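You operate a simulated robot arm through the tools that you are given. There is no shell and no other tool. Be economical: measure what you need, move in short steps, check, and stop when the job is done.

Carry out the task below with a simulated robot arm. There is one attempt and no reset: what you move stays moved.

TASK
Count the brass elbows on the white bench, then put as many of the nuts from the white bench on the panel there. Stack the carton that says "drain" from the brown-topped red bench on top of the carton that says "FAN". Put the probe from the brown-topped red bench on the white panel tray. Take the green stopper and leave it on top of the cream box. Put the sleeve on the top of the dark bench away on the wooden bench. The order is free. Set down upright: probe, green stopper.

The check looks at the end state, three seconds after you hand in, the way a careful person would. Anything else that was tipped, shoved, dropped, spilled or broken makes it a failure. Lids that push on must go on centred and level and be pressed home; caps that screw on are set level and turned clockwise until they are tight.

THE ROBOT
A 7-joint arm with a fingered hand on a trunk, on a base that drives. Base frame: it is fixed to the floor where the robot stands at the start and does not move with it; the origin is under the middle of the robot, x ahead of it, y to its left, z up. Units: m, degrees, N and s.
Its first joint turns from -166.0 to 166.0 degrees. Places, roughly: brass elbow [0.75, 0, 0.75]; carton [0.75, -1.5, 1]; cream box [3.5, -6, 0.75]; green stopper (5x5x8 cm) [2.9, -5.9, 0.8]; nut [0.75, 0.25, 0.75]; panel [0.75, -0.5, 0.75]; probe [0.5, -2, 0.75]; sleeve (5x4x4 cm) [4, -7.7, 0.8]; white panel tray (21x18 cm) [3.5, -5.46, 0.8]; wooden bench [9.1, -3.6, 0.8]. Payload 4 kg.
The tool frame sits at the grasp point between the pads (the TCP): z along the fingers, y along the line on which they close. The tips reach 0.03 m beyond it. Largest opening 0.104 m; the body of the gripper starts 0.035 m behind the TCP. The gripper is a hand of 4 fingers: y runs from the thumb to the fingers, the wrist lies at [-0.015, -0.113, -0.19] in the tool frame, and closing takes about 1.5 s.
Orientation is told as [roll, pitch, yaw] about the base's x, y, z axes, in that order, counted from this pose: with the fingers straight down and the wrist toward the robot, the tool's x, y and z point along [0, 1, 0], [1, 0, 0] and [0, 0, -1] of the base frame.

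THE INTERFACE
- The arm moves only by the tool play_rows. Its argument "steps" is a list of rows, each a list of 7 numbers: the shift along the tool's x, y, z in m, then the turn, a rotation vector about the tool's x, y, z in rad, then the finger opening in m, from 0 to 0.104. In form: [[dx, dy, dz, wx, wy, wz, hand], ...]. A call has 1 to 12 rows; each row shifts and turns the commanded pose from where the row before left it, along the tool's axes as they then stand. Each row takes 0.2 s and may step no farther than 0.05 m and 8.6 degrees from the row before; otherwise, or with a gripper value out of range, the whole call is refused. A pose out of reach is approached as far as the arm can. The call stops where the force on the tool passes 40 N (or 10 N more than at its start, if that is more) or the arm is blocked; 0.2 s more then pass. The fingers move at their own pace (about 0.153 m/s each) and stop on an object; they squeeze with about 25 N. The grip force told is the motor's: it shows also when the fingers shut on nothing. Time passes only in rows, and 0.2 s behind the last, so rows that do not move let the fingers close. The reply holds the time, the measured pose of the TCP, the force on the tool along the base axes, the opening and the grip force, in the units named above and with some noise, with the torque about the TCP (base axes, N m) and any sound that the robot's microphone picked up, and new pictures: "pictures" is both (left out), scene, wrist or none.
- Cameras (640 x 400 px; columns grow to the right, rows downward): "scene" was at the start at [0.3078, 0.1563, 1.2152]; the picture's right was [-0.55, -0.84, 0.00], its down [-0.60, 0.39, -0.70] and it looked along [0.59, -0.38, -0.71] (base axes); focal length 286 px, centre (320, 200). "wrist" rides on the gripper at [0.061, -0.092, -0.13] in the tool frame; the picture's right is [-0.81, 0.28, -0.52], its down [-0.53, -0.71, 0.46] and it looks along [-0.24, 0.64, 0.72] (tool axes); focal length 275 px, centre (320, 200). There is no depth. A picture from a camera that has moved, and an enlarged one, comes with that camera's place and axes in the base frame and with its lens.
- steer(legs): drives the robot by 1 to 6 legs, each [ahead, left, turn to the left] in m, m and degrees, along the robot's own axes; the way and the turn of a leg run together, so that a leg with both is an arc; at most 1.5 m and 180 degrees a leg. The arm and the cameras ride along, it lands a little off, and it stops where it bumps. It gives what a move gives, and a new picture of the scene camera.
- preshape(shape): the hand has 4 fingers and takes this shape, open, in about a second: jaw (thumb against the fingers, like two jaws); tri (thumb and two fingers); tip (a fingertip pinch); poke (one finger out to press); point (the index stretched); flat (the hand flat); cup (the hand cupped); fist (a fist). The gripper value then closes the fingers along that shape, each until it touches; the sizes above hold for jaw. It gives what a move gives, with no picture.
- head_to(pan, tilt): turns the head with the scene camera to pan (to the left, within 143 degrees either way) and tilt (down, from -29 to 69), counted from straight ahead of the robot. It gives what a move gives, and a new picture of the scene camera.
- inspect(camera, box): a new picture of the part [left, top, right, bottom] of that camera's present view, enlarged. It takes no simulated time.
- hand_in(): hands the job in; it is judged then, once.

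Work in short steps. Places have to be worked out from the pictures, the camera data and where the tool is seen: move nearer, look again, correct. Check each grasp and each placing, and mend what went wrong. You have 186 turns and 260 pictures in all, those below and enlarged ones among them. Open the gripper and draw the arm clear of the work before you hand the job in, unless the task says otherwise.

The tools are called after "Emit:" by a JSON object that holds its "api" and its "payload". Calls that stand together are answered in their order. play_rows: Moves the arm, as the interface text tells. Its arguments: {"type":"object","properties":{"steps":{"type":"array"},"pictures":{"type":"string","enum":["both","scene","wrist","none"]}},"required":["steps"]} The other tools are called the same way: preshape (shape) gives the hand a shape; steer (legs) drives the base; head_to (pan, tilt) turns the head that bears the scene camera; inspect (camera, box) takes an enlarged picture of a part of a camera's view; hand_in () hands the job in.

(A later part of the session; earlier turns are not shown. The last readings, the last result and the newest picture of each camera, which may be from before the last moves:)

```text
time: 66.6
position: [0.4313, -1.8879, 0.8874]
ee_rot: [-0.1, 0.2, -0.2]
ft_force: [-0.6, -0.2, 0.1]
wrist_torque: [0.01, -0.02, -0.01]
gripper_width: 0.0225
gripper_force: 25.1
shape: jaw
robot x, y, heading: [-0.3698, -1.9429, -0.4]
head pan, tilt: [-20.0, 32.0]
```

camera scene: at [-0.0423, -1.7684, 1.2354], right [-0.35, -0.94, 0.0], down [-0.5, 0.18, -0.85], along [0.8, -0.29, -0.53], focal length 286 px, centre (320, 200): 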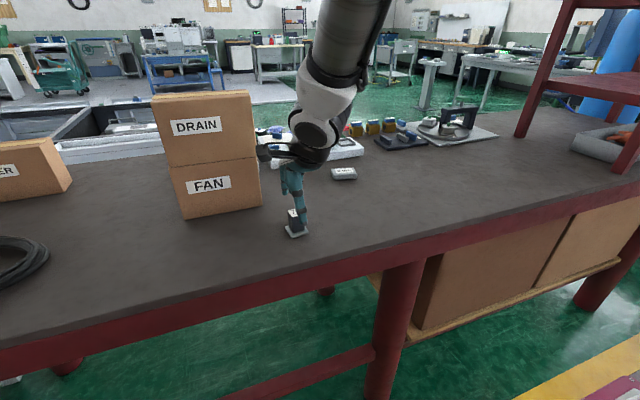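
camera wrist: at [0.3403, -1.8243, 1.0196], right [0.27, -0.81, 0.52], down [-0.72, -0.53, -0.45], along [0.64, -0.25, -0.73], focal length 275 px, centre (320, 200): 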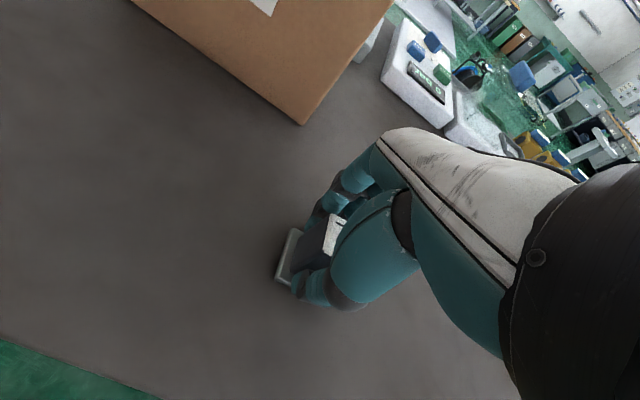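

Gripped with 25 N. Lift and look.

Emit:
{"api": "play_rows", "payload": {"steps": [[0, 0, -0.02, 0, 0, 0, 0.0], [0, 0, -0.045, 0, 0, 0, 0.0], [0, 0, -0.045, 0, 0, 0, 0.0], [0, 0, -0.045, 0, 0, 0, 0.0], [0, 0, -0.045, 0, 0, 0, 0.0]]}}

Emit:
{"api": "inspect", "payload": {"camera": "wrist", "box": [220, 150, 420, 320]}}

```text
time: 67.8
position: [0.4339, -1.8867, 1.0871]
ee_rot: [-0.1, 0.1, -0.2]
ft_force: [0.0, 0.7, -0.7]
wrist_torque: [-0.02, -0.02, 0.01]
gripper_width: 0.0226
gripper_force: 24.9
shape: jaw
robot x, y, heading: [-0.368, -1.9372, -0.1]
head pan, tilt: [-20.0, 32.0]
camera scene: at [-0.0419, -1.768, 1.2353], right [-0.34, -0.94, 0.0], down [-0.5, 0.18, -0.85], along [0.8, -0.29, -0.53], focal length 286 px, centre (320, 200)
camera wrist: at [0.342, -1.8242, 1.2178], right [0.27, -0.81, 0.52], down [-0.72, -0.53, -0.45], along [0.64, -0.25, -0.73], focal length 275 px, centre (320, 200)
```

scene: 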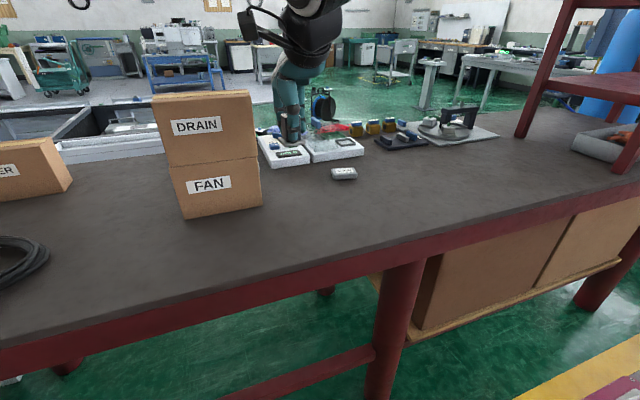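
wrist: 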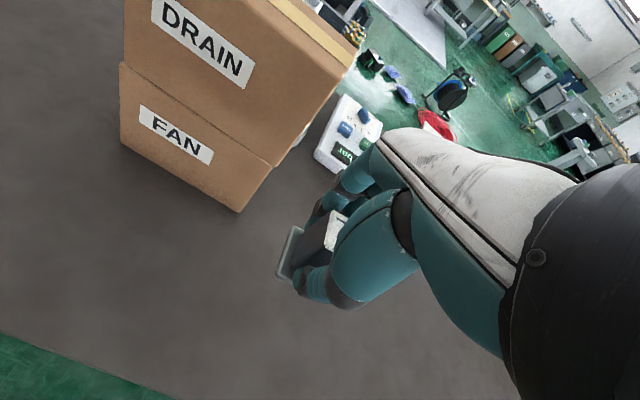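

```text
2.35 times, centred on (320, 235) of wrist
camera zoom: at [0.342, -1.8242, 1.2178], right [0.27, -0.81, 0.52], down [-0.72, -0.53, -0.45], along [0.64, -0.25, -0.73], focal length 648 px, centre (320, 118)
```

zoom: 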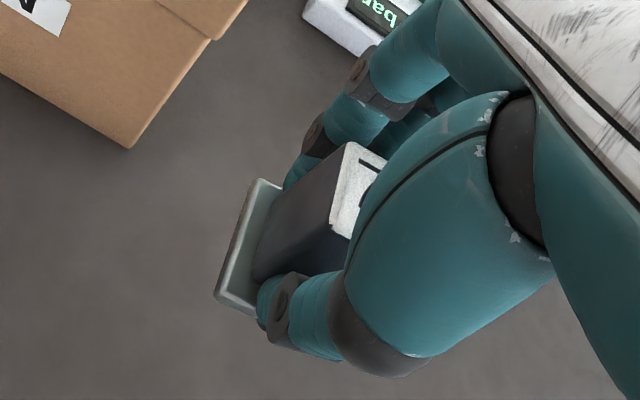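

Held firmly. Now I look around to plan the drive toward (3.5,-5.5).

Emit:
{"api": "steer", "payload": {"legs": [[-0.35, 0, 0]]}}

Emit:
{"api": "head_to", "payload": {"pan": -50, "tilt": 15}}

Emit:
{"api": "head_to", "payload": {"pan": -105, "tilt": 15}}

```text
time: 70.0
position: [0.0855, -1.8873, 1.0871]
ee_rot: [-0.1, 0.2, -0.3]
ft_force: [0.4, 0.3, -1.0]
wrist_torque: [-0.02, 0.01, 0.02]
gripper_width: 0.0226
gripper_force: 25.2
shape: jaw
robot x, y, heading: [-0.7195, -1.9354, -0.3]
head pan, tilt: [-20.0, 32.0]
camera scene: at [-0.3908, -1.7675, 1.2354], right [-0.35, -0.94, 0.0], down [-0.5, 0.18, -0.85], along [0.8, -0.29, -0.53], focal length 286 px, centre (320, 200)
```

scene: 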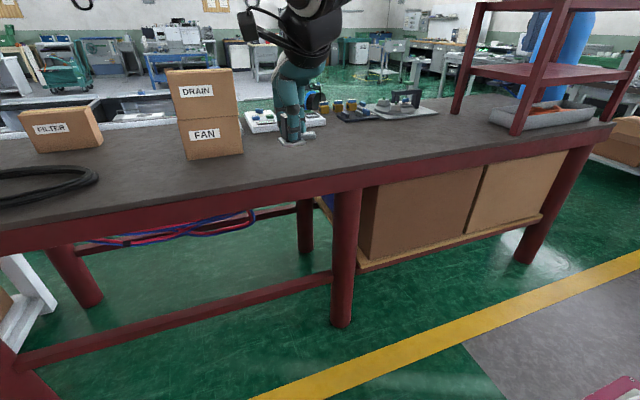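

```text
time: 71.0
position: [0.0845, -1.8884, 1.0862]
ee_rot: [-0.1, 0.2, -0.3]
ft_force: [-0.5, -0.7, -1.3]
wrist_torque: [0.0, 0.01, 0.01]
gripper_width: 0.0227
gripper_force: 25.3
shape: jaw
robot x, y, heading: [-0.7147, -1.9343, -0.5]
head pan, tilt: [-50.0, 15.0]
camera scene: at [-0.415, -1.8082, 1.2627], right [-0.77, -0.64, 0.0], down [-0.17, 0.2, -0.97], along [0.62, -0.74, -0.26], focal length 286 px, centre (320, 200)
```

scene: 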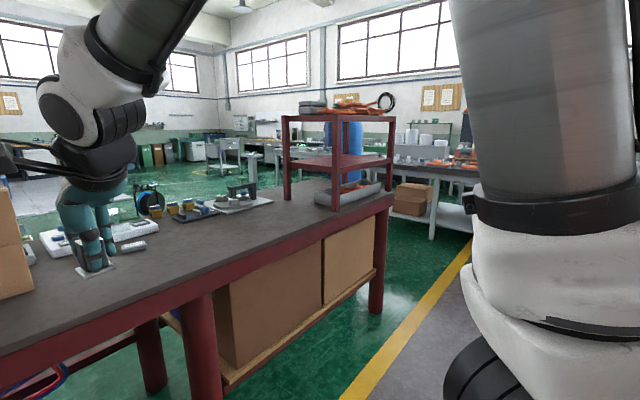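

```text
time: 72.2
position: [0.0855, -1.8874, 1.0869]
ee_rot: [-0.2, 0.3, -0.3]
ft_force: [-0.7, -0.2, 0.1]
wrist_torque: [0.0, 0.03, 0.01]
gripper_width: 0.0224
gripper_force: 25.4
shape: jaw
robot x, y, heading: [-0.7168, -1.9366, -0.2]
head pan, tilt: [-105.0, 15.0]
camera scene: at [-0.4993, -1.8265, 1.2627], right [-0.96, 0.26, 0.0], down [0.07, 0.25, -0.97], along [-0.25, -0.93, -0.26], focal length 286 px, centre (320, 200)
```

scene: 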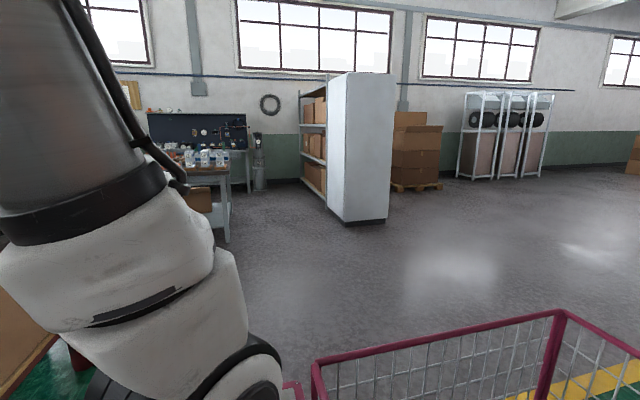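

The red bench ends near y≈−3.45 and another bench starts at y≈−4.95; the aisle between runs along +x. I strafe right to y≈−4.2.

Emit:
{"api": "steer", "payload": {"legs": [[0, -1.15, 0], [0, -1.05, 0]]}}

Emit:
{"api": "head_to", "payload": {"pan": -5, "tilt": 12}}

Emit:
{"api": "head_to", "payload": {"pan": -48, "tilt": 15}}

```text
time: 83.1
position: [0.0712, -4.0951, 1.086]
ee_rot: [0.0, 0.2, -0.7]
ft_force: [-0.6, -0.4, 0.0]
wrist_torque: [0.01, -0.01, 0.0]
gripper_width: 0.0226
gripper_force: 25.1
shape: jaw
robot x, y, heading: [-0.7325, -4.1416, -0.6]
head pan, tilt: [-105.0, 15.0]
camera scene: at [-0.5119, -4.0319, 1.2627], right [-0.96, 0.27, 0.0], down [0.07, 0.25, -0.97], along [-0.26, -0.93, -0.26], focal length 286 px, centre (320, 200)
```

scene: 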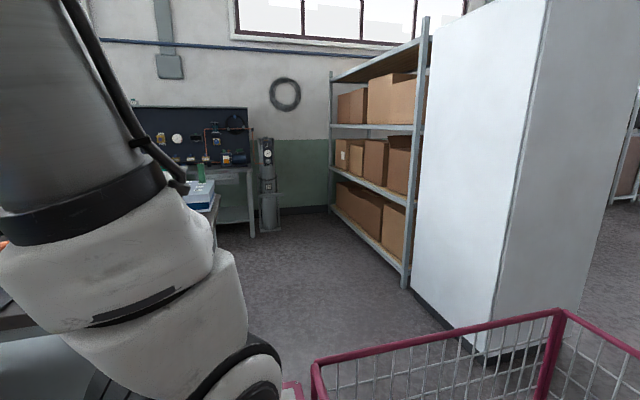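

```text
time: 84.9
position: [0.0729, -4.096, 1.0863]
ee_rot: [-0.1, 0.2, -0.6]
ft_force: [-0.2, 0.2, -0.9]
wrist_torque: [0.0, 0.01, -0.01]
gripper_width: 0.0223
gripper_force: 25.0
shape: jaw
robot x, y, heading: [-0.7276, -4.1402, -0.5]
head pan, tilt: [-5.0, 12.0]
camera scene: at [-0.3941, -3.951, 1.2676], right [-0.1, -1.0, 0.0], down [-0.21, 0.02, -0.98], along [0.97, -0.1, -0.21], focal length 286 px, centre (320, 200)
```

scene: 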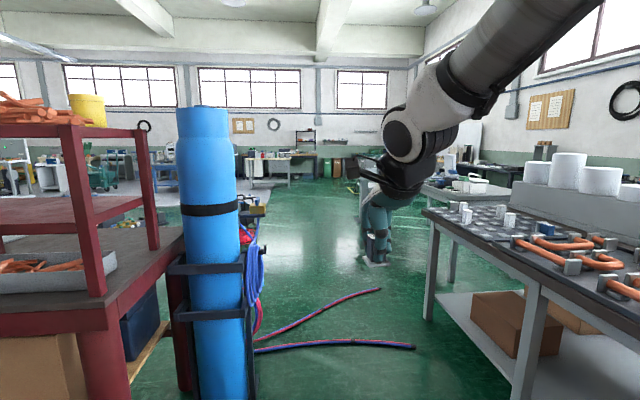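

```text
time: 86.0
position: [0.0713, -4.0962, 1.0861]
ee_rot: [0.0, 0.2, -0.7]
ft_force: [0.3, -0.6, -0.3]
wrist_torque: [0.02, 0.02, 0.02]
gripper_width: 0.0227
gripper_force: 24.8
shape: jaw
robot x, y, heading: [-0.7286, -4.1372, -0.4]
head pan, tilt: [-48.0, 15.0]
camera scene: at [-0.425, -4.0119, 1.2627], right [-0.75, -0.66, 0.0], down [-0.17, 0.19, -0.97], along [0.64, -0.72, -0.26], focal length 286 px, centre (320, 200)
```

scene: 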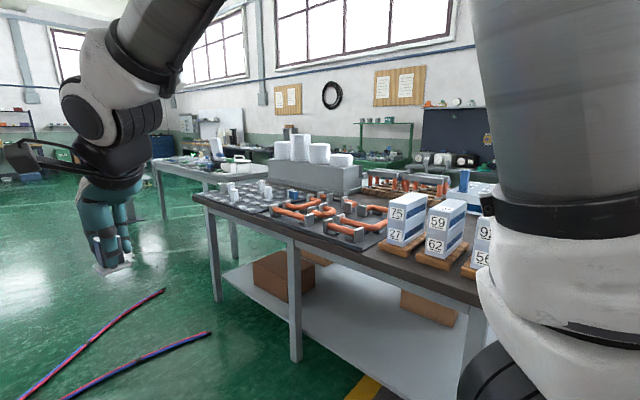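

Hoses lie across the aisle from the gas cylinder. I take a closer look at the floor ahead.

Emit:
{"api": "head_to", "payload": {"pan": 5, "tilt": 30}}

Emit:
{"api": "head_to", "payload": {"pan": -25, "tilt": 25}}

```text
time: 87.2
position: [0.0733, -4.0967, 1.0873]
ee_rot: [-0.1, 0.3, -0.6]
ft_force: [0.1, -0.9, -0.2]
wrist_torque: [-0.02, -0.03, -0.01]
gripper_width: 0.0226
gripper_force: 24.6
shape: jaw
robot x, y, heading: [-0.7314, -4.1397, -0.3]
head pan, tilt: [5.0, 30.0]
camera scene: at [-0.3967, -3.935, 1.2385], right [0.08, -1.0, 0.0], down [-0.5, -0.04, -0.87], along [0.86, 0.07, -0.5], focal length 286 px, centre (320, 200)
```

scene: 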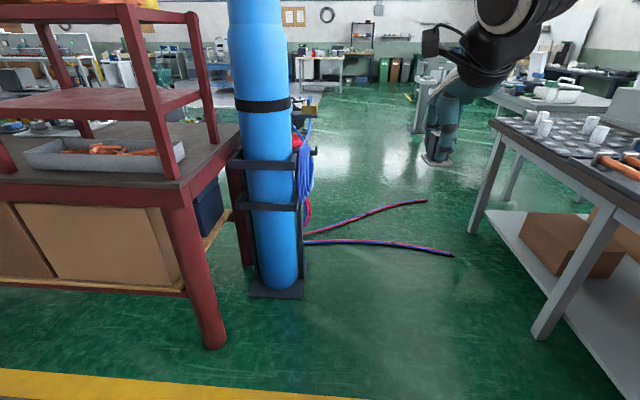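

```text
time: 88.2
position: [0.0721, -4.0962, 1.0863]
ee_rot: [-0.1, 0.2, -0.6]
ft_force: [-0.1, 0.4, -1.3]
wrist_torque: [0.0, 0.01, 0.0]
gripper_width: 0.0227
gripper_force: 24.8
shape: jaw
robot x, y, heading: [-0.7303, -4.1396, -0.6]
head pan, tilt: [-25.0, 25.0]
camera scene: at [-0.4037, -3.9816, 1.2465], right [-0.43, -0.9, 0.0], down [-0.38, 0.18, -0.91], along [0.82, -0.39, -0.42], focal length 286 px, centre (320, 200)
```

scene: 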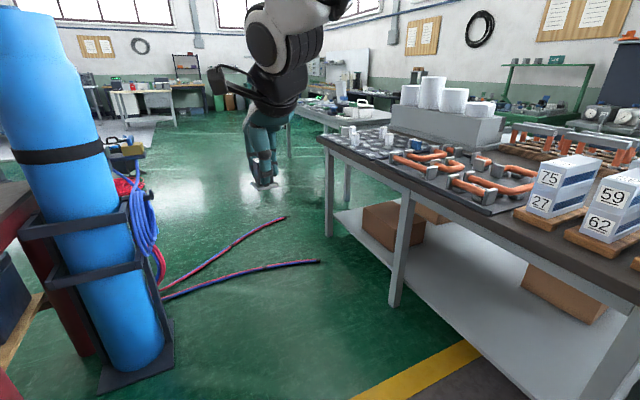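

The aisle is about 1.1 m wide; the thin hoses look like part of the cylinder fixture. I centre on y≈−4.3 and advance cautiously.

Emit:
{"api": "steer", "payload": {"legs": [[0, -0.17, 0.5], [0.9, 0, 0]]}}

Emit:
{"api": "head_to", "payload": {"pan": 5, "tilt": 50}}

```text
time: 94.0
position: [0.9722, -4.2549, 1.0872]
ee_rot: [-0.1, 0.2, 0.3]
ft_force: [0.4, 0.0, -0.5]
wrist_torque: [-0.02, 0.0, 0.01]
gripper_width: 0.0226
gripper_force: 25.1
shape: jaw
robot x, y, heading: [0.1707, -4.306, 0.0]
head pan, tilt: [-25.0, 25.0]
camera scene: at [0.4955, -4.1471, 1.2465], right [-0.42, -0.91, 0.0], down [-0.38, 0.18, -0.91], along [0.82, -0.38, -0.42], focal length 286 px, centre (320, 200)
```

scene: 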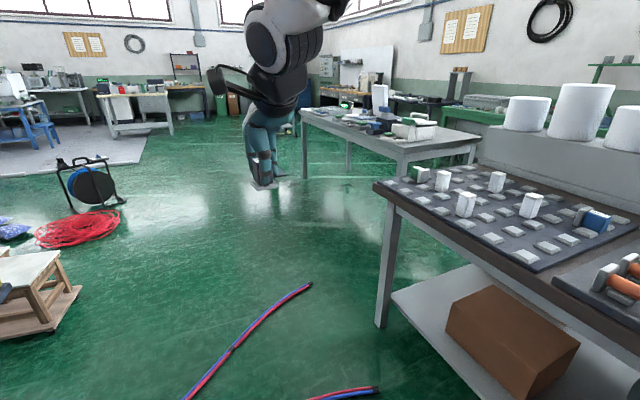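

```text
time: 94.9
position: [0.9739, -4.2547, 1.0863]
ee_rot: [-0.1, 0.1, 0.2]
ft_force: [-0.1, 0.5, -0.5]
wrist_torque: [0.0, -0.02, -0.01]
gripper_width: 0.0223
gripper_force: 25.2
shape: jaw
robot x, y, heading: [0.1685, -4.3082, 0.2]
head pan, tilt: [5.0, 50.0]
camera scene: at [0.4887, -4.1015, 1.2091], right [0.09, -1.0, 0.0], down [-0.76, -0.07, -0.64], along [0.64, 0.06, -0.77], focal length 286 px, centre (320, 200)
```

scene: 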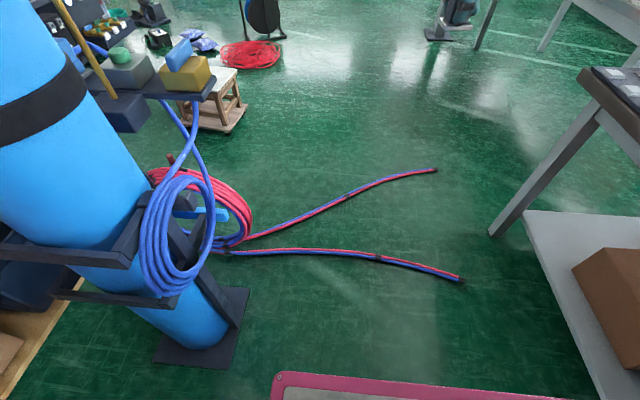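

The way requires crossing the hoses; I advance 0.5 m and check for a bump.

Emit:
{"api": "steer", "payload": {"legs": [[0.5, 0, 0]]}}

```text
time: 97.8
position: [1.4744, -4.2573, 1.0866]
ee_rot: [-0.1, 0.2, 0.0]
ft_force: [-0.3, 0.3, -0.3]
wrist_torque: [0.03, 0.04, 0.0]
gripper_width: 0.0227
gripper_force: 25.1
shape: jaw
robot x, y, heading: [0.6759, -4.3107, -0.2]
head pan, tilt: [5.0, 50.0]
camera scene: at [0.9894, -4.1016, 1.209], right [0.09, -1.0, 0.0], down [-0.76, -0.07, -0.64], along [0.64, 0.06, -0.77], focal length 286 px, centre (320, 200)
```

scene: 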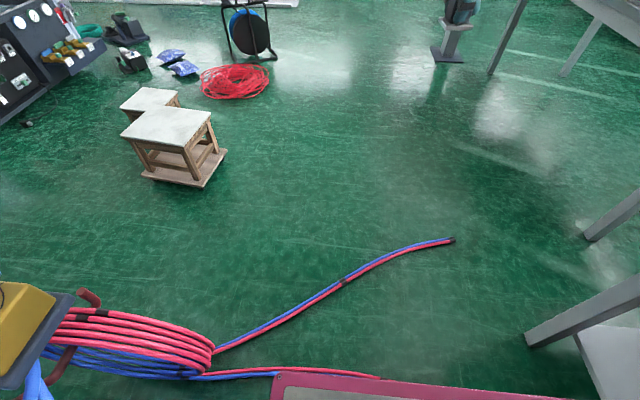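

No bump. Continue 1.3 m and look at the target bench.

Emit:
{"api": "steer", "payload": {"legs": [[1.3, 0, 0]]}}

Emit:
{"api": "head_to", "payload": {"pan": -45, "tilt": 22}}

```text
time: 104.4
position: [2.7712, -4.253, 1.0857]
ee_rot: [-0.1, 0.1, 0.0]
ft_force: [-0.3, 0.0, -0.6]
wrist_torque: [0.0, -0.02, 0.01]
gripper_width: 0.0224
gripper_force: 24.7
shape: jaw
robot x, y, heading: [1.9679, -4.3077, 0.3]
head pan, tilt: [5.0, 50.0]
camera scene: at [2.286, -4.0991, 1.209], right [0.09, -1.0, 0.0], down [-0.76, -0.07, -0.64], along [0.64, 0.06, -0.77], focal length 286 px, centre (320, 200)
```

scene: 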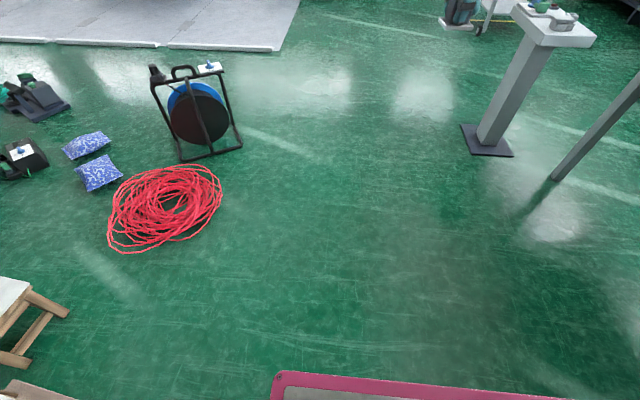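

```text
time: 105.5
position: [2.7709, -4.2525, 1.0863]
ee_rot: [-0.1, 0.2, 0.1]
ft_force: [0.3, -0.2, -0.8]
wrist_torque: [0.01, 0.01, -0.03]
gripper_width: 0.0222
gripper_force: 24.8
shape: jaw
robot x, y, heading: [1.9681, -4.3091, 0.1]
head pan, tilt: [-45.0, 22.0]
camera scene: at [2.2751, -4.1714, 1.2513], right [-0.7, -0.71, 0.0], down [-0.27, 0.26, -0.93], along [0.66, -0.65, -0.38], focal length 286 px, centre (320, 200)
```

scene: 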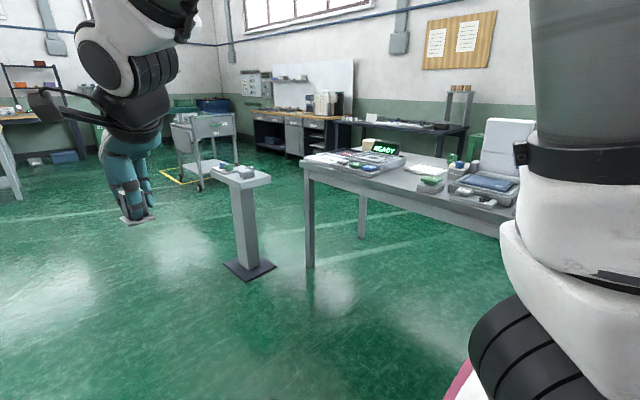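

The target bench spans x≈1.8–3.6 with its near edge y≈−5.3; a pedestal stands at (3.87,−5.03). I turn right to face it, then strafe left toward x≈3.2.

Emit:
{"api": "steer", "payload": {"legs": [[0, 0, -90], [0, 1.1, 0]]}}

Emit:
{"api": "head_to", "payload": {"pan": 0, "tilt": 28}}

```text
time: 115.0
position: [3.1056, -5.1279, 1.086]
ee_rot: [0.0, 0.2, -91.0]
ft_force: [-0.8, 0.4, -0.6]
wrist_torque: [0.03, 0.03, -0.02]
gripper_width: 0.0226
gripper_force: 25.6
shape: jaw
robot x, y, heading: [3.0669, -4.3221, -91.5]
head pan, tilt: [-45.0, 22.0]
camera scene: at [3.1968, -4.634, 1.2513], right [-0.69, 0.72, 0.0], down [0.27, 0.26, -0.93], along [-0.67, -0.64, -0.37], focal length 286 px, centre (320, 200)
```

scene: 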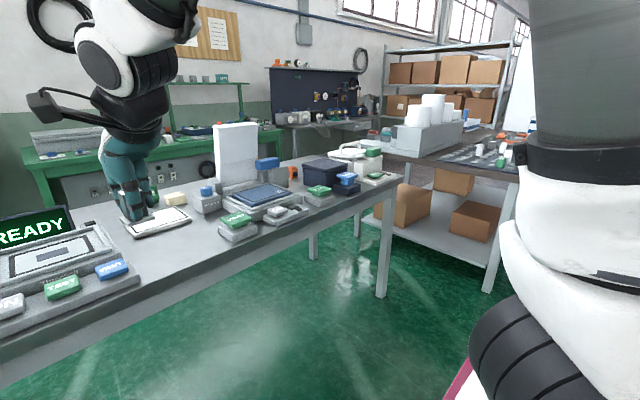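

```text
time: 116.2
position: [3.107, -5.1272, 1.0862]
ee_rot: [-0.1, 0.2, -91.0]
ft_force: [-0.2, -0.3, -0.3]
wrist_torque: [-0.01, 0.0, -0.03]
gripper_width: 0.0227
gripper_force: 25.0
shape: jaw
robot x, y, heading: [3.066, -4.3265, -91.2]
head pan, tilt: [0.0, 28.0]
camera scene: at [3.2619, -4.6607, 1.2417], right [-1.0, 0.02, 0.0], down [0.01, 0.47, -0.88], along [-0.02, -0.88, -0.47], focal length 286 px, centre (320, 200)
```

scene: 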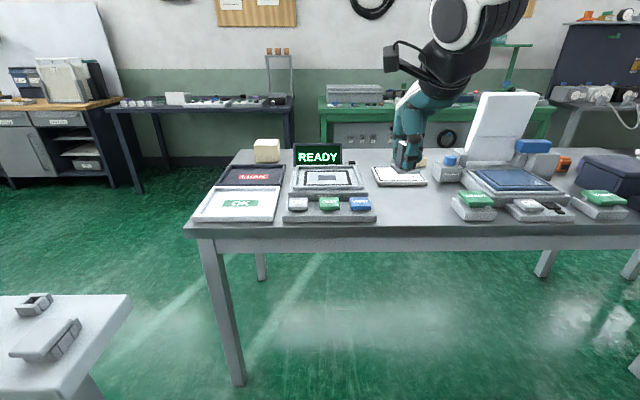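

I zoom to read the trays and find the stopper.

Emit:
{"api": "inspect", "payload": {"camera": "scene", "box": [180, 120, 400, 240]}}

Emit:
{"api": "inspect", "payload": {"camera": "scene", "box": [360, 110, 640, 240]}}

```text
2.91 times, centred on (290, 180) of scene
camera zoom: at [3.2619, -4.6607, 1.2417], right [-1.0, 0.02, 0.0], down [0.01, 0.47, -0.88], along [-0.02, -0.88, -0.47], focal length 831 px, centre (407, 258)
```

zoom: 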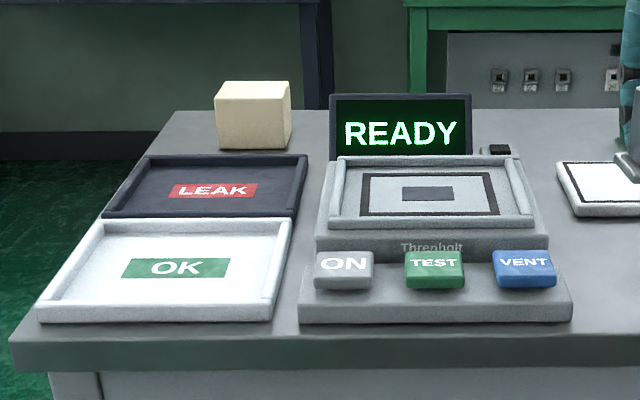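

```text
2.29 times, centred on (500, 175) of scene
camera zoom: at [3.2619, -4.6607, 1.2417], right [-1.0, 0.02, 0.0], down [0.01, 0.47, -0.88], along [-0.02, -0.88, -0.47], focal length 653 px, centre (-91, 257)
```

zoom: 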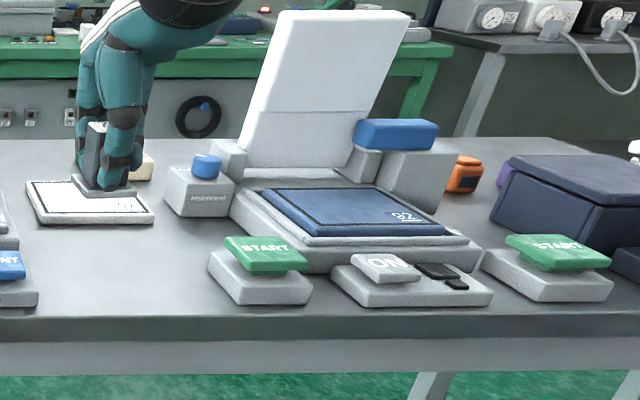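

The white "OK" tray at about (3.53,−5.5) is the target; the cream box is behind it at about (3.5,−6.0). I drive closer, squaring heading.

Emit:
{"api": "steer", "payload": {"legs": [[0.38, 0.15, 1.2]]}}

Emit:
{"api": "head_to", "payload": {"pan": 5, "tilt": 42}}

```text
time: 118.7
position: [3.2707, -5.5054, 1.0852]
ee_rot: [-0.1, 0.3, -89.7]
ft_force: [-0.2, -0.3, 0.0]
wrist_torque: [0.04, -0.02, 0.02]
gripper_width: 0.0222
gripper_force: 25.1
shape: jaw
robot x, y, heading: [3.2178, -4.7091, -89.8]
head pan, tilt: [0.0, 28.0]
camera scene: at [3.4166, -5.0354, 1.2417], right [-1.0, 0.0, 0.0], down [0.0, 0.47, -0.88], along [0.0, -0.88, -0.47], focal length 286 px, centre (320, 200)
```

scene: 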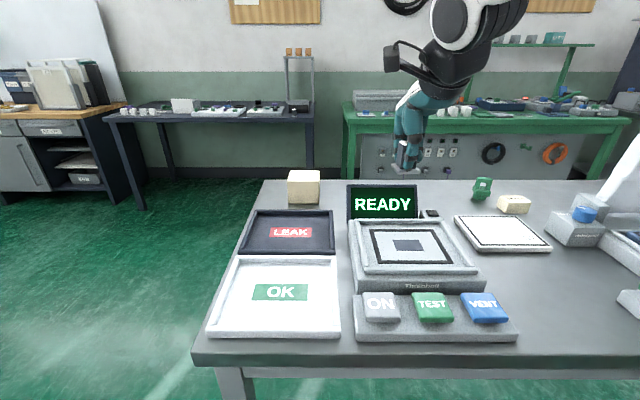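

```text
time: 119.5
position: [3.2699, -5.5068, 1.0864]
ee_rot: [-0.1, 0.2, -89.8]
ft_force: [-0.7, 0.0, -1.1]
wrist_torque: [-0.01, 0.01, 0.03]
gripper_width: 0.0223
gripper_force: 25.4
shape: jaw
robot x, y, heading: [3.2185, -4.7045, -89.9]
head pan, tilt: [5.0, 42.0]
camera scene: at [3.4238, -5.0275, 1.2203], right [-1.0, -0.09, 0.0], down [-0.06, 0.67, -0.74], along [0.07, -0.74, -0.67], focal length 286 px, centre (320, 200)
```

scene: 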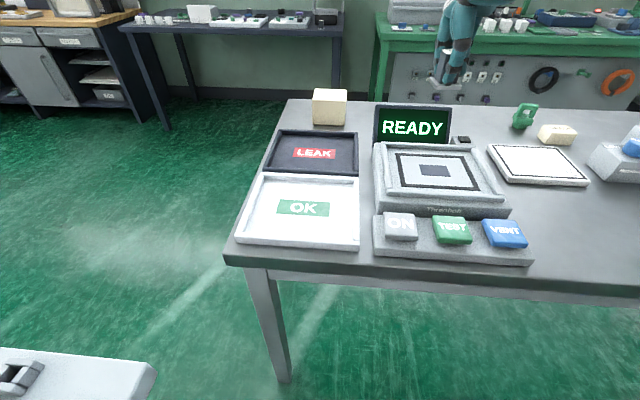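

Table z≈0.80; the OK tray spans x 3.385–3.612, y −5.57–−5.36, centre (3.50,−5.46). I carry the probe over the centre and lower part-way.

Emit:
{"api": "play_rows", "payload": {"steps": [[0.046, -0.01, 0, 0, 0, 0, 0.0], [0.046, -0.01, 0, 0, 0, 0, 0.0], [0.046, -0.01, 0, 0, 0, 0, 0.0], [0.046, -0.01, 0, 0, 0, 0, 0.0], [0.046, -0.007, 0, 0, 0, 0, 0.0], [0, 0, 0.045, 0, 0, 0, 0.0], [0, 0, 0.045, 0, 0, 0, 0.0], [0, 0, 0.045, 0, 0, 0, 0.0], [0, 0, 0.04, 0, 0, 0, 0.0]]}}

Emit:
{"api": "inspect", "payload": {"camera": "scene", "box": [220, 100, 400, 260]}}

```text
time: 121.5
position: [3.4987, -5.4578, 0.9113]
ee_rot: [0.0, 0.1, -89.8]
ft_force: [0.7, 0.5, -0.8]
wrist_torque: [-0.04, 0.02, 0.02]
gripper_width: 0.0224
gripper_force: 25.4
shape: jaw
robot x, y, heading: [3.2172, -4.7083, -90.0]
head pan, tilt: [5.0, 42.0]
camera scene: at [3.4236, -5.0274, 1.2203], right [-1.0, -0.09, 0.0], down [-0.06, 0.67, -0.74], along [0.07, -0.74, -0.67], focal length 286 px, centre (320, 200)
camera wrist: at [3.5598, -5.3648, 1.0422], right [-0.81, -0.28, 0.52], down [-0.54, 0.71, -0.45], along [-0.24, -0.64, -0.73], focal length 275 px, centre (320, 200)
```

scene: 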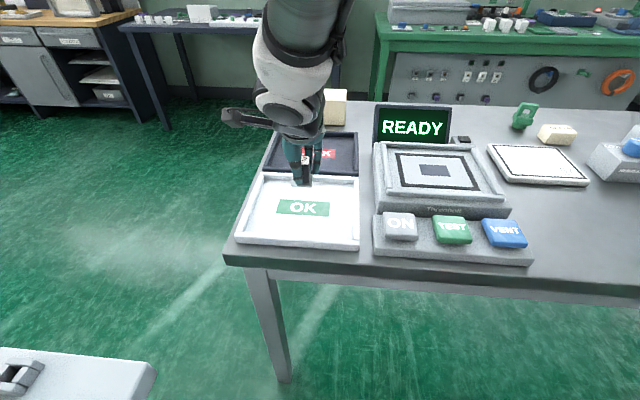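
wrist: 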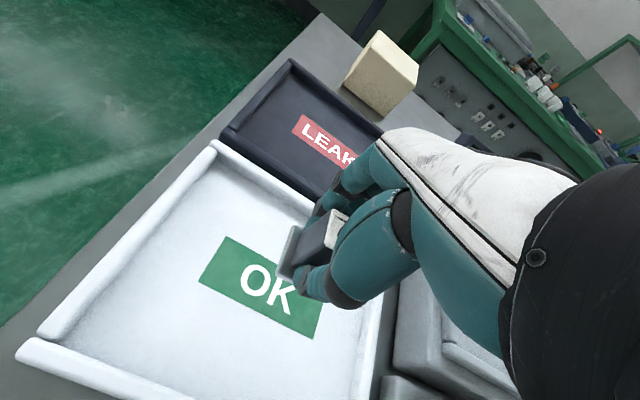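

```text
2.50 times, centred on (310, 180) of scene
camera zoom: at [3.4236, -5.0274, 1.2203], right [-1.0, -0.09, 0.0], down [-0.06, 0.67, -0.74], along [0.07, -0.74, -0.67], focal length 714 px, centre (345, 250)
```

zoom: 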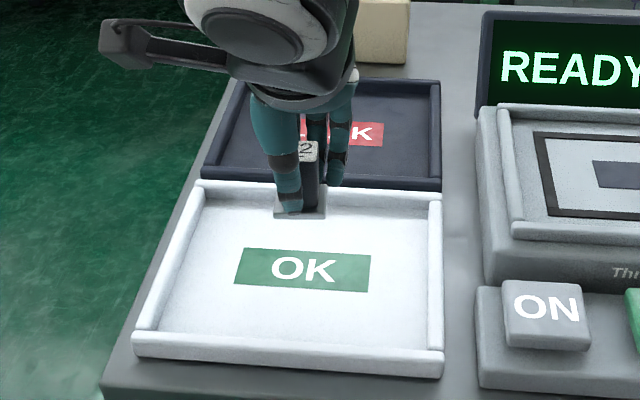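

Aligned over the label. Lower 5 cm, then small steps to contact.

Emit:
{"api": "play_rows", "payload": {"steps": [[0, 0, 0.03, 0, 0, 0, 0.0], [0, 0, 0.02, 0, 0, 0, 0.0]], "pictures": "none"}}

Emit:
{"api": "inspect", "payload": {"camera": "scene", "box": [220, 100, 400, 260]}}

```text
time: 122.0
position: [3.4832, -5.4729, 0.8654]
ee_rot: [0.4, 0.0, -92.0]
ft_force: [-0.1, 0.5, -0.8]
wrist_torque: [-0.02, -0.04, 0.01]
gripper_width: 0.0227
gripper_force: 25.2
shape: jaw
robot x, y, heading: [3.2147, -4.7072, -89.6]
head pan, tilt: [5.0, 42.0]
```

```text
2.50 times, centred on (310, 180) of scene
camera zoom: at [3.435, -5.0112, 1.1996], right [-0.96, -0.27, 0.0], down [-0.23, 0.81, -0.54], along [0.15, -0.52, -0.84], focal length 714 px, centre (345, 250)
```

zoom: 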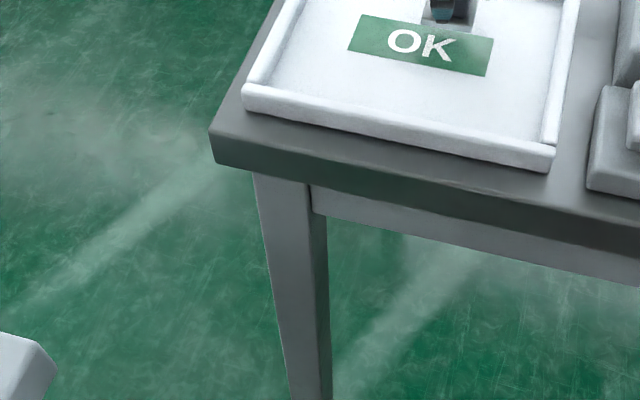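

The arm seems to have touched the head (camera moved). I stop and look.

Emit:
{"api": "play_rows", "payload": {"steps": [[0, 0, -0.01, 0, 0, 0, 0.0]]}}

```text
time: 122.5
position: [3.4839, -5.4709, 0.8755]
ee_rot: [0.3, -0.1, -91.7]
ft_force: [0.1, 0.4, -0.7]
wrist_torque: [-0.02, 0.01, 0.0]
gripper_width: 0.0225
gripper_force: 25.1
shape: jaw
robot x, y, heading: [3.2112, -4.7071, -90.0]
head pan, tilt: [5.0, 42.0]
camera scene: at [3.4329, -5.0159, 1.2043], right [-0.97, -0.23, 0.0], down [-0.18, 0.78, -0.59], along [0.13, -0.58, -0.8], focal length 286 px, centre (320, 200)
camera wrist: at [3.5468, -5.3799, 1.0067], right [-0.82, -0.25, 0.51], down [-0.51, 0.73, -0.46], along [-0.26, -0.64, -0.73], focal length 275 px, centre (320, 200)
```

scene: 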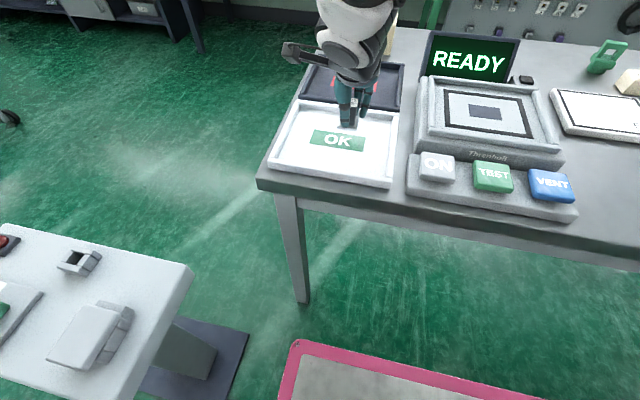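
wrist: 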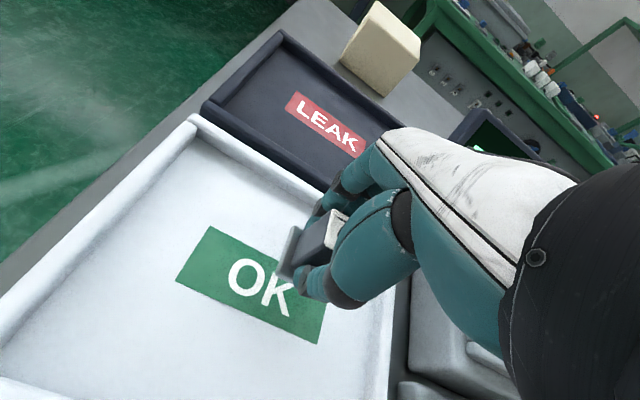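

The elbow is pressing the head when reaching front-left. I raise the arm again; then I'll re-stand rotated, so the tray is front-right of the robot.

Emit:
{"api": "play_rows", "payload": {"steps": [[0, 0, -0.04, 0, 0, 0, 0.0], [0, 0, -0.045, 0, 0, 0, 0.0], [0, 0, -0.045, 0, 0, 0, 0.0], [0, 0, -0.045, 0, 0, 0, 0.0], [0, 0, -0.03, 0, 0, 0, 0.0], [-0.045, 0, 0, 0, 0, 0, 0.0], [-0.045, 0, 0, 0, 0, 0, 0.0], [-0.045, 0, 0, 0, 0, 0, 0.0], [-0.045, 0, 0, 0, 0, 0, 0.0], [-0.045, 0, 0, 0, 0, 0, 0.0], [-0.045, 0, 0, 0, 0, 0, 0.0]]}}

```text
time: 124.8
position: [3.2308, -5.4585, 1.0776]
ee_rot: [-0.2, 0.2, -89.7]
ft_force: [1.1, 0.2, 0.0]
wrist_torque: [0.0, 0.01, 0.02]
gripper_width: 0.0222
gripper_force: 24.5
shape: jaw
robot x, y, heading: [3.2186, -4.7052, -89.7]
head pan, tilt: [5.0, 42.0]
camera scene: at [3.4242, -5.0274, 1.2202], right [-1.0, -0.09, 0.0], down [-0.06, 0.67, -0.74], along [0.07, -0.74, -0.67], focal length 286 px, centre (320, 200)
camera wrist: at [3.2913, -5.3664, 1.2074], right [-0.81, -0.28, 0.52], down [-0.54, 0.71, -0.45], along [-0.24, -0.64, -0.73], focal length 275 px, centre (320, 200)
```

scene: 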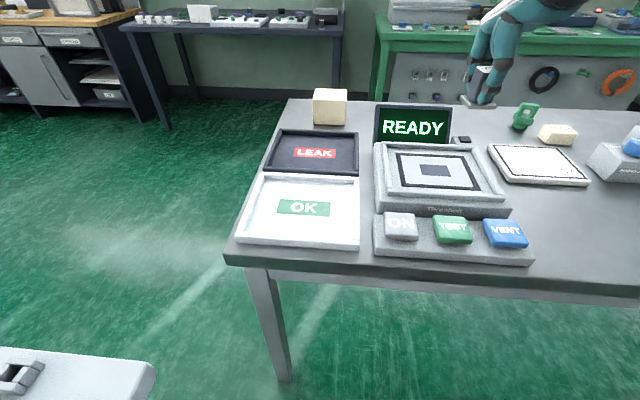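
wrist: 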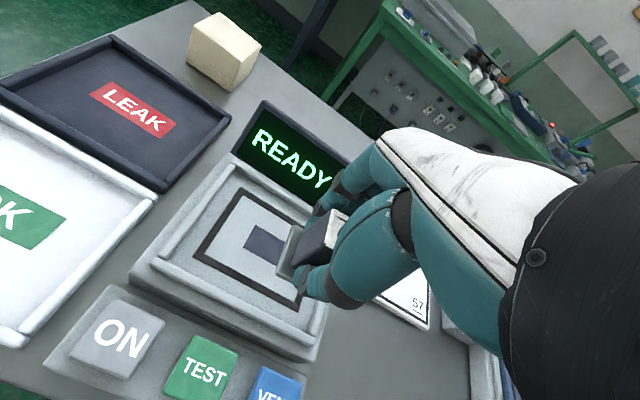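

Head is free again. Reposition: 0.17 m to the right, then turn left 45°.

Emit:
{"api": "steer", "payload": {"legs": [[0, -0.17, 0], [0, 0, 45]]}}

Emit:
{"api": "head_to", "payload": {"pan": -25, "tilt": 42}}

```text
time: 128.4
position: [3.5932, -5.2247, 1.0749]
ee_rot: [-0.2, 0.2, -44.4]
ft_force: [0.2, 0.1, -1.0]
wrist_torque: [0.04, -0.03, 0.01]
gripper_width: 0.0223
gripper_force: 25.9
shape: jaw
robot x, y, heading: [3.0422, -4.7069, -44.0]
head pan, tilt: [5.0, 42.0]
camera scene: at [3.4221, -4.7839, 1.2202], right [-0.63, -0.77, 0.0], down [-0.52, 0.42, -0.74], along [0.57, -0.47, -0.67], focal length 286 px, centre (320, 200)
```

scene: 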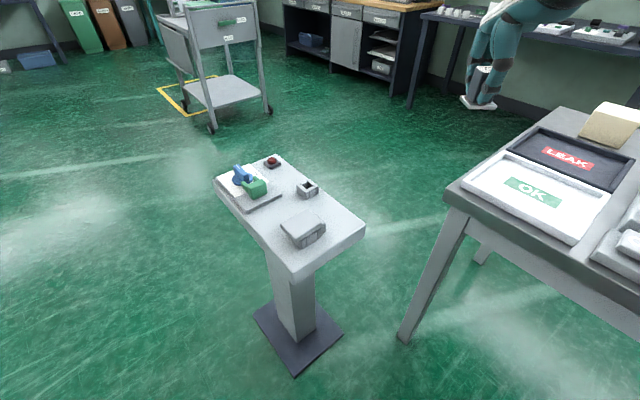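

```text
time: 129.3
position: [3.5941, -5.225, 1.0757]
ee_rot: [-0.2, 0.2, -44.3]
ft_force: [-0.4, -0.3, -1.2]
wrist_torque: [0.0, -0.01, -0.04]
gripper_width: 0.0223
gripper_force: 25.5
shape: jaw
robot x, y, heading: [3.0443, -4.707, -44.3]
head pan, tilt: [-25.0, 42.0]
camera scene: at [3.3869, -4.809, 1.2202], right [-0.94, -0.35, 0.0], down [-0.24, 0.63, -0.74], along [0.26, -0.7, -0.67], focal length 286 px, centre (320, 200)
```

scene: 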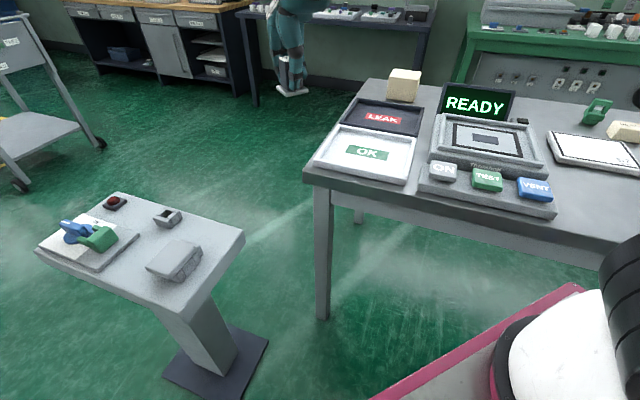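

Now TCP to the tray centre: tool shift (−0.234, +0.097), then down to 0.90.

Emit:
{"api": "play_rows", "payload": {"steps": [[-0.039, 0.0162, 0, 0, 0, 0, 0.0], [-0.039, 0.0162, 0, 0, 0, 0, 0.0], [-0.039, 0.0162, 0, 0, 0, 0, 0.0], [-0.039, 0.0162, 0, 0, 0, 0, 0.0], [-0.039, 0.0162, 0, 0, 0, 0, 0.0], [-0.039, 0.0162, 0, 0, 0, 0, 0.0], [0, 0, 0.045, 0, 0, 0, 0.0], [0, 0, 0.045, 0, 0, 0, 0.0], [0, 0, 0.045, 0, 0, 0, 0.0], [0, 0, 0.035, 0, 0, 0, 0.0]]}}

```text
time: 131.5
position: [3.4976, -5.4583, 0.9061]
ee_rot: [-0.2, 0.1, -44.4]
ft_force: [-0.3, 0.0, -0.3]
wrist_torque: [0.01, -0.01, 0.03]
gripper_width: 0.0222
gripper_force: 25.0
shape: jaw
robot x, y, heading: [3.0462, -4.7046, -44.7]
head pan, tilt: [-25.0, 42.0]
camera scene: at [3.3868, -4.8088, 1.2203], right [-0.94, -0.35, 0.0], down [-0.24, 0.63, -0.74], along [0.26, -0.7, -0.67], focal length 286 px, centre (320, 200)
camera wrist: at [3.4748, -5.3501, 1.037], right [-0.37, -0.77, 0.52], down [-0.88, 0.12, -0.45], along [0.29, -0.63, -0.73], focal length 275 px, centre (320, 200)
```

scene: 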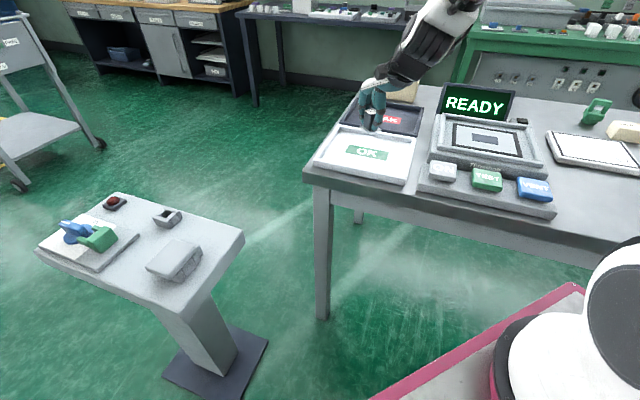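
wrist: 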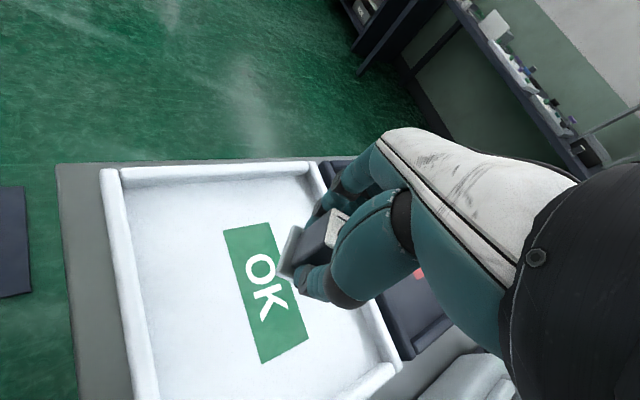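

Arm is clear of the head. Lower further with small steps.

Emit:
{"api": "play_rows", "payload": {"steps": [[0, 0, 0.03, 0, 0, 0, 0.0], [0, 0, 0.01, 0, 0, 0, 0.0]], "pictures": "none"}}

Emit:
{"api": "inspect", "payload": {"camera": "scene", "box": [300, 70, 440, 190]}}

```text
time: 132.1
position: [3.4979, -5.4613, 0.8671]
ee_rot: [-0.2, 0.1, -44.4]
ft_force: [-0.1, -0.2, -0.5]
wrist_torque: [0.0, 0.01, 0.0]
gripper_width: 0.0223
gripper_force: 25.2
shape: jaw
robot x, y, heading: [3.046, -4.7059, -44.2]
head pan, tilt: [-25.0, 42.0]
```

```text
3.33 times, centred on (370, 130) of scene
camera zoom: at [3.3868, -4.8091, 1.2202], right [-0.94, -0.35, 0.0], down [-0.24, 0.63, -0.74], along [0.26, -0.7, -0.67], focal length 952 px, centre (153, 433)
```

zoom: 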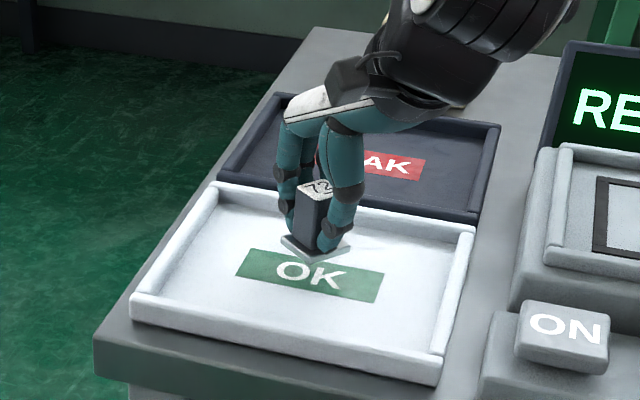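

Emit:
{"api": "play_rows", "payload": {"steps": [[0, 0, 0.006, 0, 0, 0, 0.0], [0, 0, 0.004, 0, 0, 0, 0.0]], "pictures": "none"}}

Emit:
{"api": "inspect", "payload": {"camera": "scene", "box": [300, 70, 440, 190]}}

```text
time: 132.7
position: [3.4979, -5.459, 0.8557]
ee_rot: [0.0, 0.2, -44.4]
ft_force: [0.1, 0.1, -1.0]
wrist_torque: [-0.02, 0.04, 0.02]
gripper_width: 0.0223
gripper_force: 25.0
shape: jaw
robot x, y, heading: [3.0427, -4.7043, -44.5]
head pan, tilt: [-25.0, 42.0]
```

```text
3.33 times, centred on (370, 130) of scene
camera zoom: at [3.3868, -4.8091, 1.2202], right [-0.94, -0.35, 0.0], down [-0.24, 0.63, -0.74], along [0.26, -0.7, -0.67], focal length 952 px, centre (153, 433)
```

zoom: 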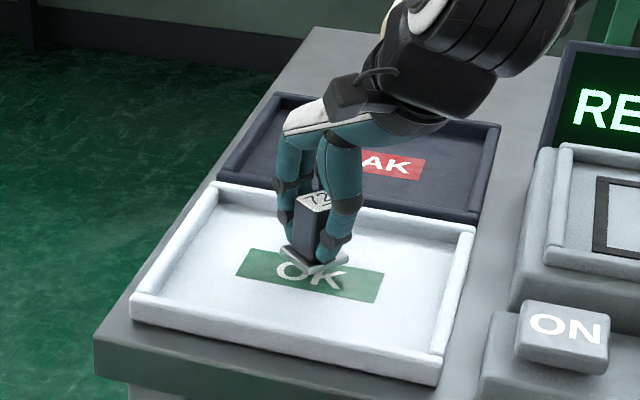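

Emit:
{"api": "play_rows", "payload": {"steps": [[0, 0, 0.004, 0, 0, 0, 0.0], [0, 0, 0.003, 0, 0, 0, 0.0]], "pictures": "none"}}

Emit:
{"api": "inspect", "payload": {"camera": "scene", "box": [330, 90, 410, 180]}}

```text
time: 133.3
position: [3.4979, -5.4591, 0.8487]
ee_rot: [-0.1, 0.3, -44.4]
ft_force: [-1.2, -0.5, -0.3]
wrist_torque: [0.01, 0.0, 0.04]
gripper_width: 0.0226
gripper_force: 24.7
shape: jaw
robot x, y, heading: [3.0471, -4.7075, -44.4]
head pan, tilt: [-25.0, 42.0]
```

```text
4.44 times, centred on (370, 135) of scene
camera zoom: at [3.3868, -4.8091, 1.2202], right [-0.94, -0.35, 0.0], down [-0.24, 0.63, -0.74], along [0.26, -0.7, -0.67], focal length 1270 px, centre (98, 489)
```

zoom: 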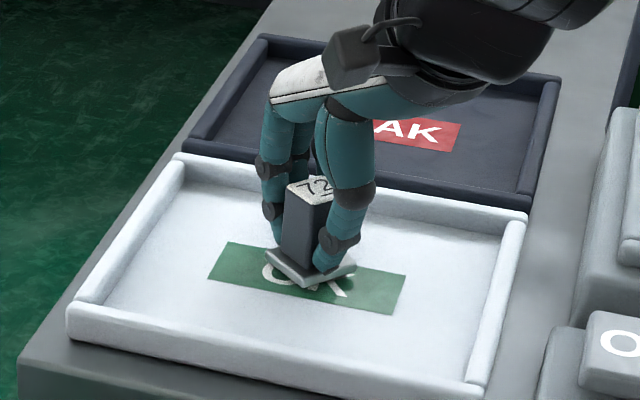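

Emit:
{"api": "play_rows", "payload": {"steps": [[0, 0, 0.003, 0, 0, 0, 0.0], [0, 0, 0.003, 0, 0, 0, 0.0]], "pictures": "none"}}

Emit:
{"api": "play_rows", "payload": {"steps": [[0, 0, 0.002, 0, 0, 0, 0.0]], "pictures": "none"}}

Emit:
{"api": "inspect", "payload": {"camera": "scene", "box": [330, 90, 410, 180]}}

```text
time: 133.9
position: [3.4987, -5.4597, 0.845]
ee_rot: [-0.2, -0.2, -44.4]
ft_force: [-1.8, 1.7, 20.5]
wrist_torque: [-0.11, -0.34, -0.04]
gripper_width: 0.0229
gripper_force: 25.3
shape: jaw
robot x, y, heading: [3.0425, -4.7082, -44.7]
head pan, tilt: [-25.0, 42.0]
```

```text
time: 134.5
position: [3.5009, -5.4622, 0.8447]
ee_rot: [-0.2, -0.3, -44.4]
ft_force: [-1.6, 1.3, 13.5]
wrist_torque: [-0.01, -0.12, 0.02]
gripper_width: 0.0234
gripper_force: 24.6
shape: jaw
robot x, y, heading: [3.0449, -4.7092, -43.8]
head pan, tilt: [-25.0, 42.0]
stopped in row 1: the force on the tool passed its limit (the readings are from after the stop); the commanded pose is now the measured one
```

```text
4.44 times, centred on (370, 135) of scene
camera zoom: at [3.3865, -4.8086, 1.2204], right [-0.94, -0.35, 0.0], down [-0.24, 0.63, -0.74], along [0.26, -0.7, -0.67], focal length 1270 px, centre (98, 489)
```

zoom: 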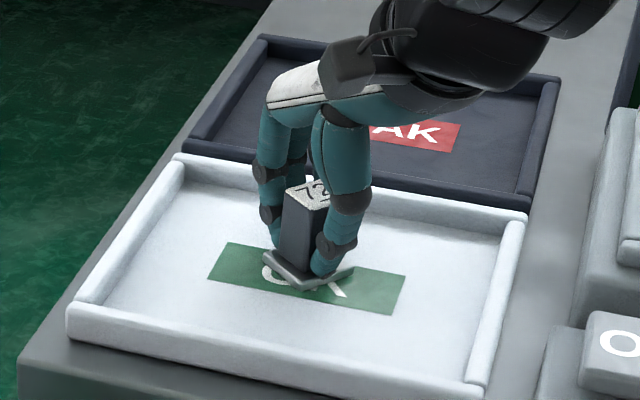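

In contact. Ease 1.5 mm up to level out, then open slowly.

Emit:
{"api": "play_rows", "payload": {"steps": [[0, 0, -0.0015, 0, 0, 0, 0.0], [0, 0, 0, 0, 0, 0, 0.03], [0, 0, 0, 0, 0, 0, 0.04], [0, 0, -0.002, 0, 0, 0, 0.06], [0, 0, -0.003, 0, 0, 0, 0.07], [0, 0, -0.01, 0, 0, 0, 0.08], [0, 0, -0.04, 0, 0, 0, 0.104], [0, 0, -0.045, 0, 0, 0, 0.104], [0, 0, -0.045, 0, 0, 0, 0.104], [0, 0, -0.045, 0, 0, 0, 0.104]]}}

Emit:
{"api": "inspect", "payload": {"camera": "scene", "box": [330, 90, 410, 180]}}

```text
time: 136.7
position: [3.5001, -5.461, 1.033]
ee_rot: [-0.2, -0.1, -44.4]
ft_force: [-0.5, 0.4, -0.3]
wrist_torque: [0.0, 0.04, 0.0]
gripper_width: 0.104
gripper_force: 0.1
shape: jaw
robot x, y, heading: [3.0452, -4.7039, -44.5]
head pan, tilt: [-25.0, 42.0]
camera scene: at [3.3869, -4.8093, 1.2202], right [-0.94, -0.35, 0.0], down [-0.24, 0.63, -0.74], along [0.26, -0.7, -0.67], focal length 286 px, centre (320, 200)
camera wrist: at [3.4759, -5.3512, 1.1651], right [-0.37, -0.77, 0.52], down [-0.88, 0.12, -0.46], along [0.29, -0.63, -0.72], focal length 275 px, centre (320, 200)
```

scene: 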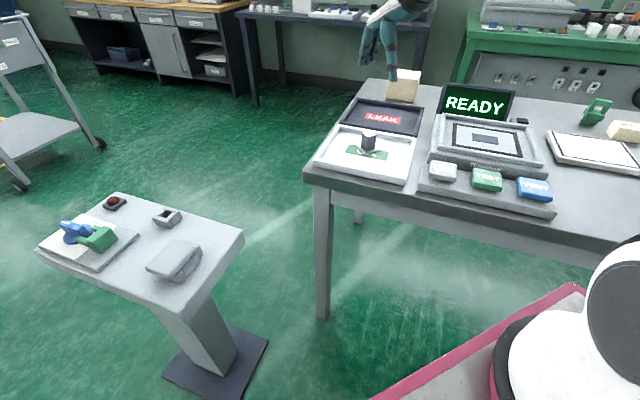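
wrist: 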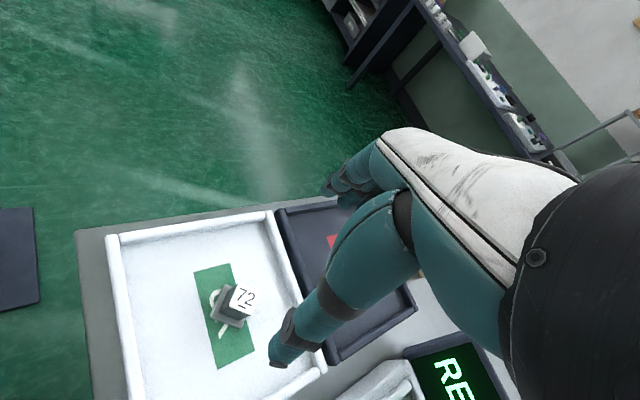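

```text
4.44 times, centred on (370, 135) of scene
camera zoom: at [3.3869, -4.8093, 1.2202], right [-0.94, -0.35, 0.0], down [-0.24, 0.63, -0.74], along [0.26, -0.7, -0.67], focal length 1270 px, centre (98, 489)
```

zoom: 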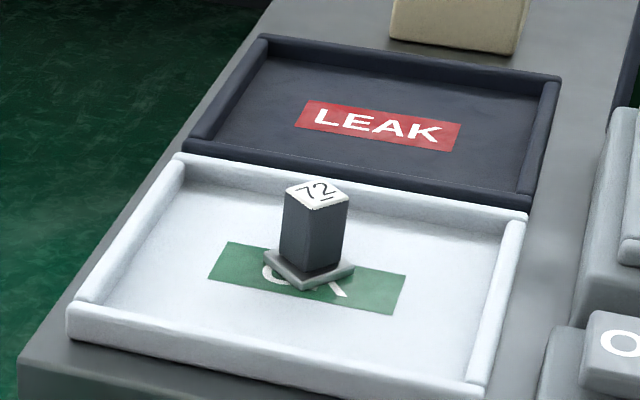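

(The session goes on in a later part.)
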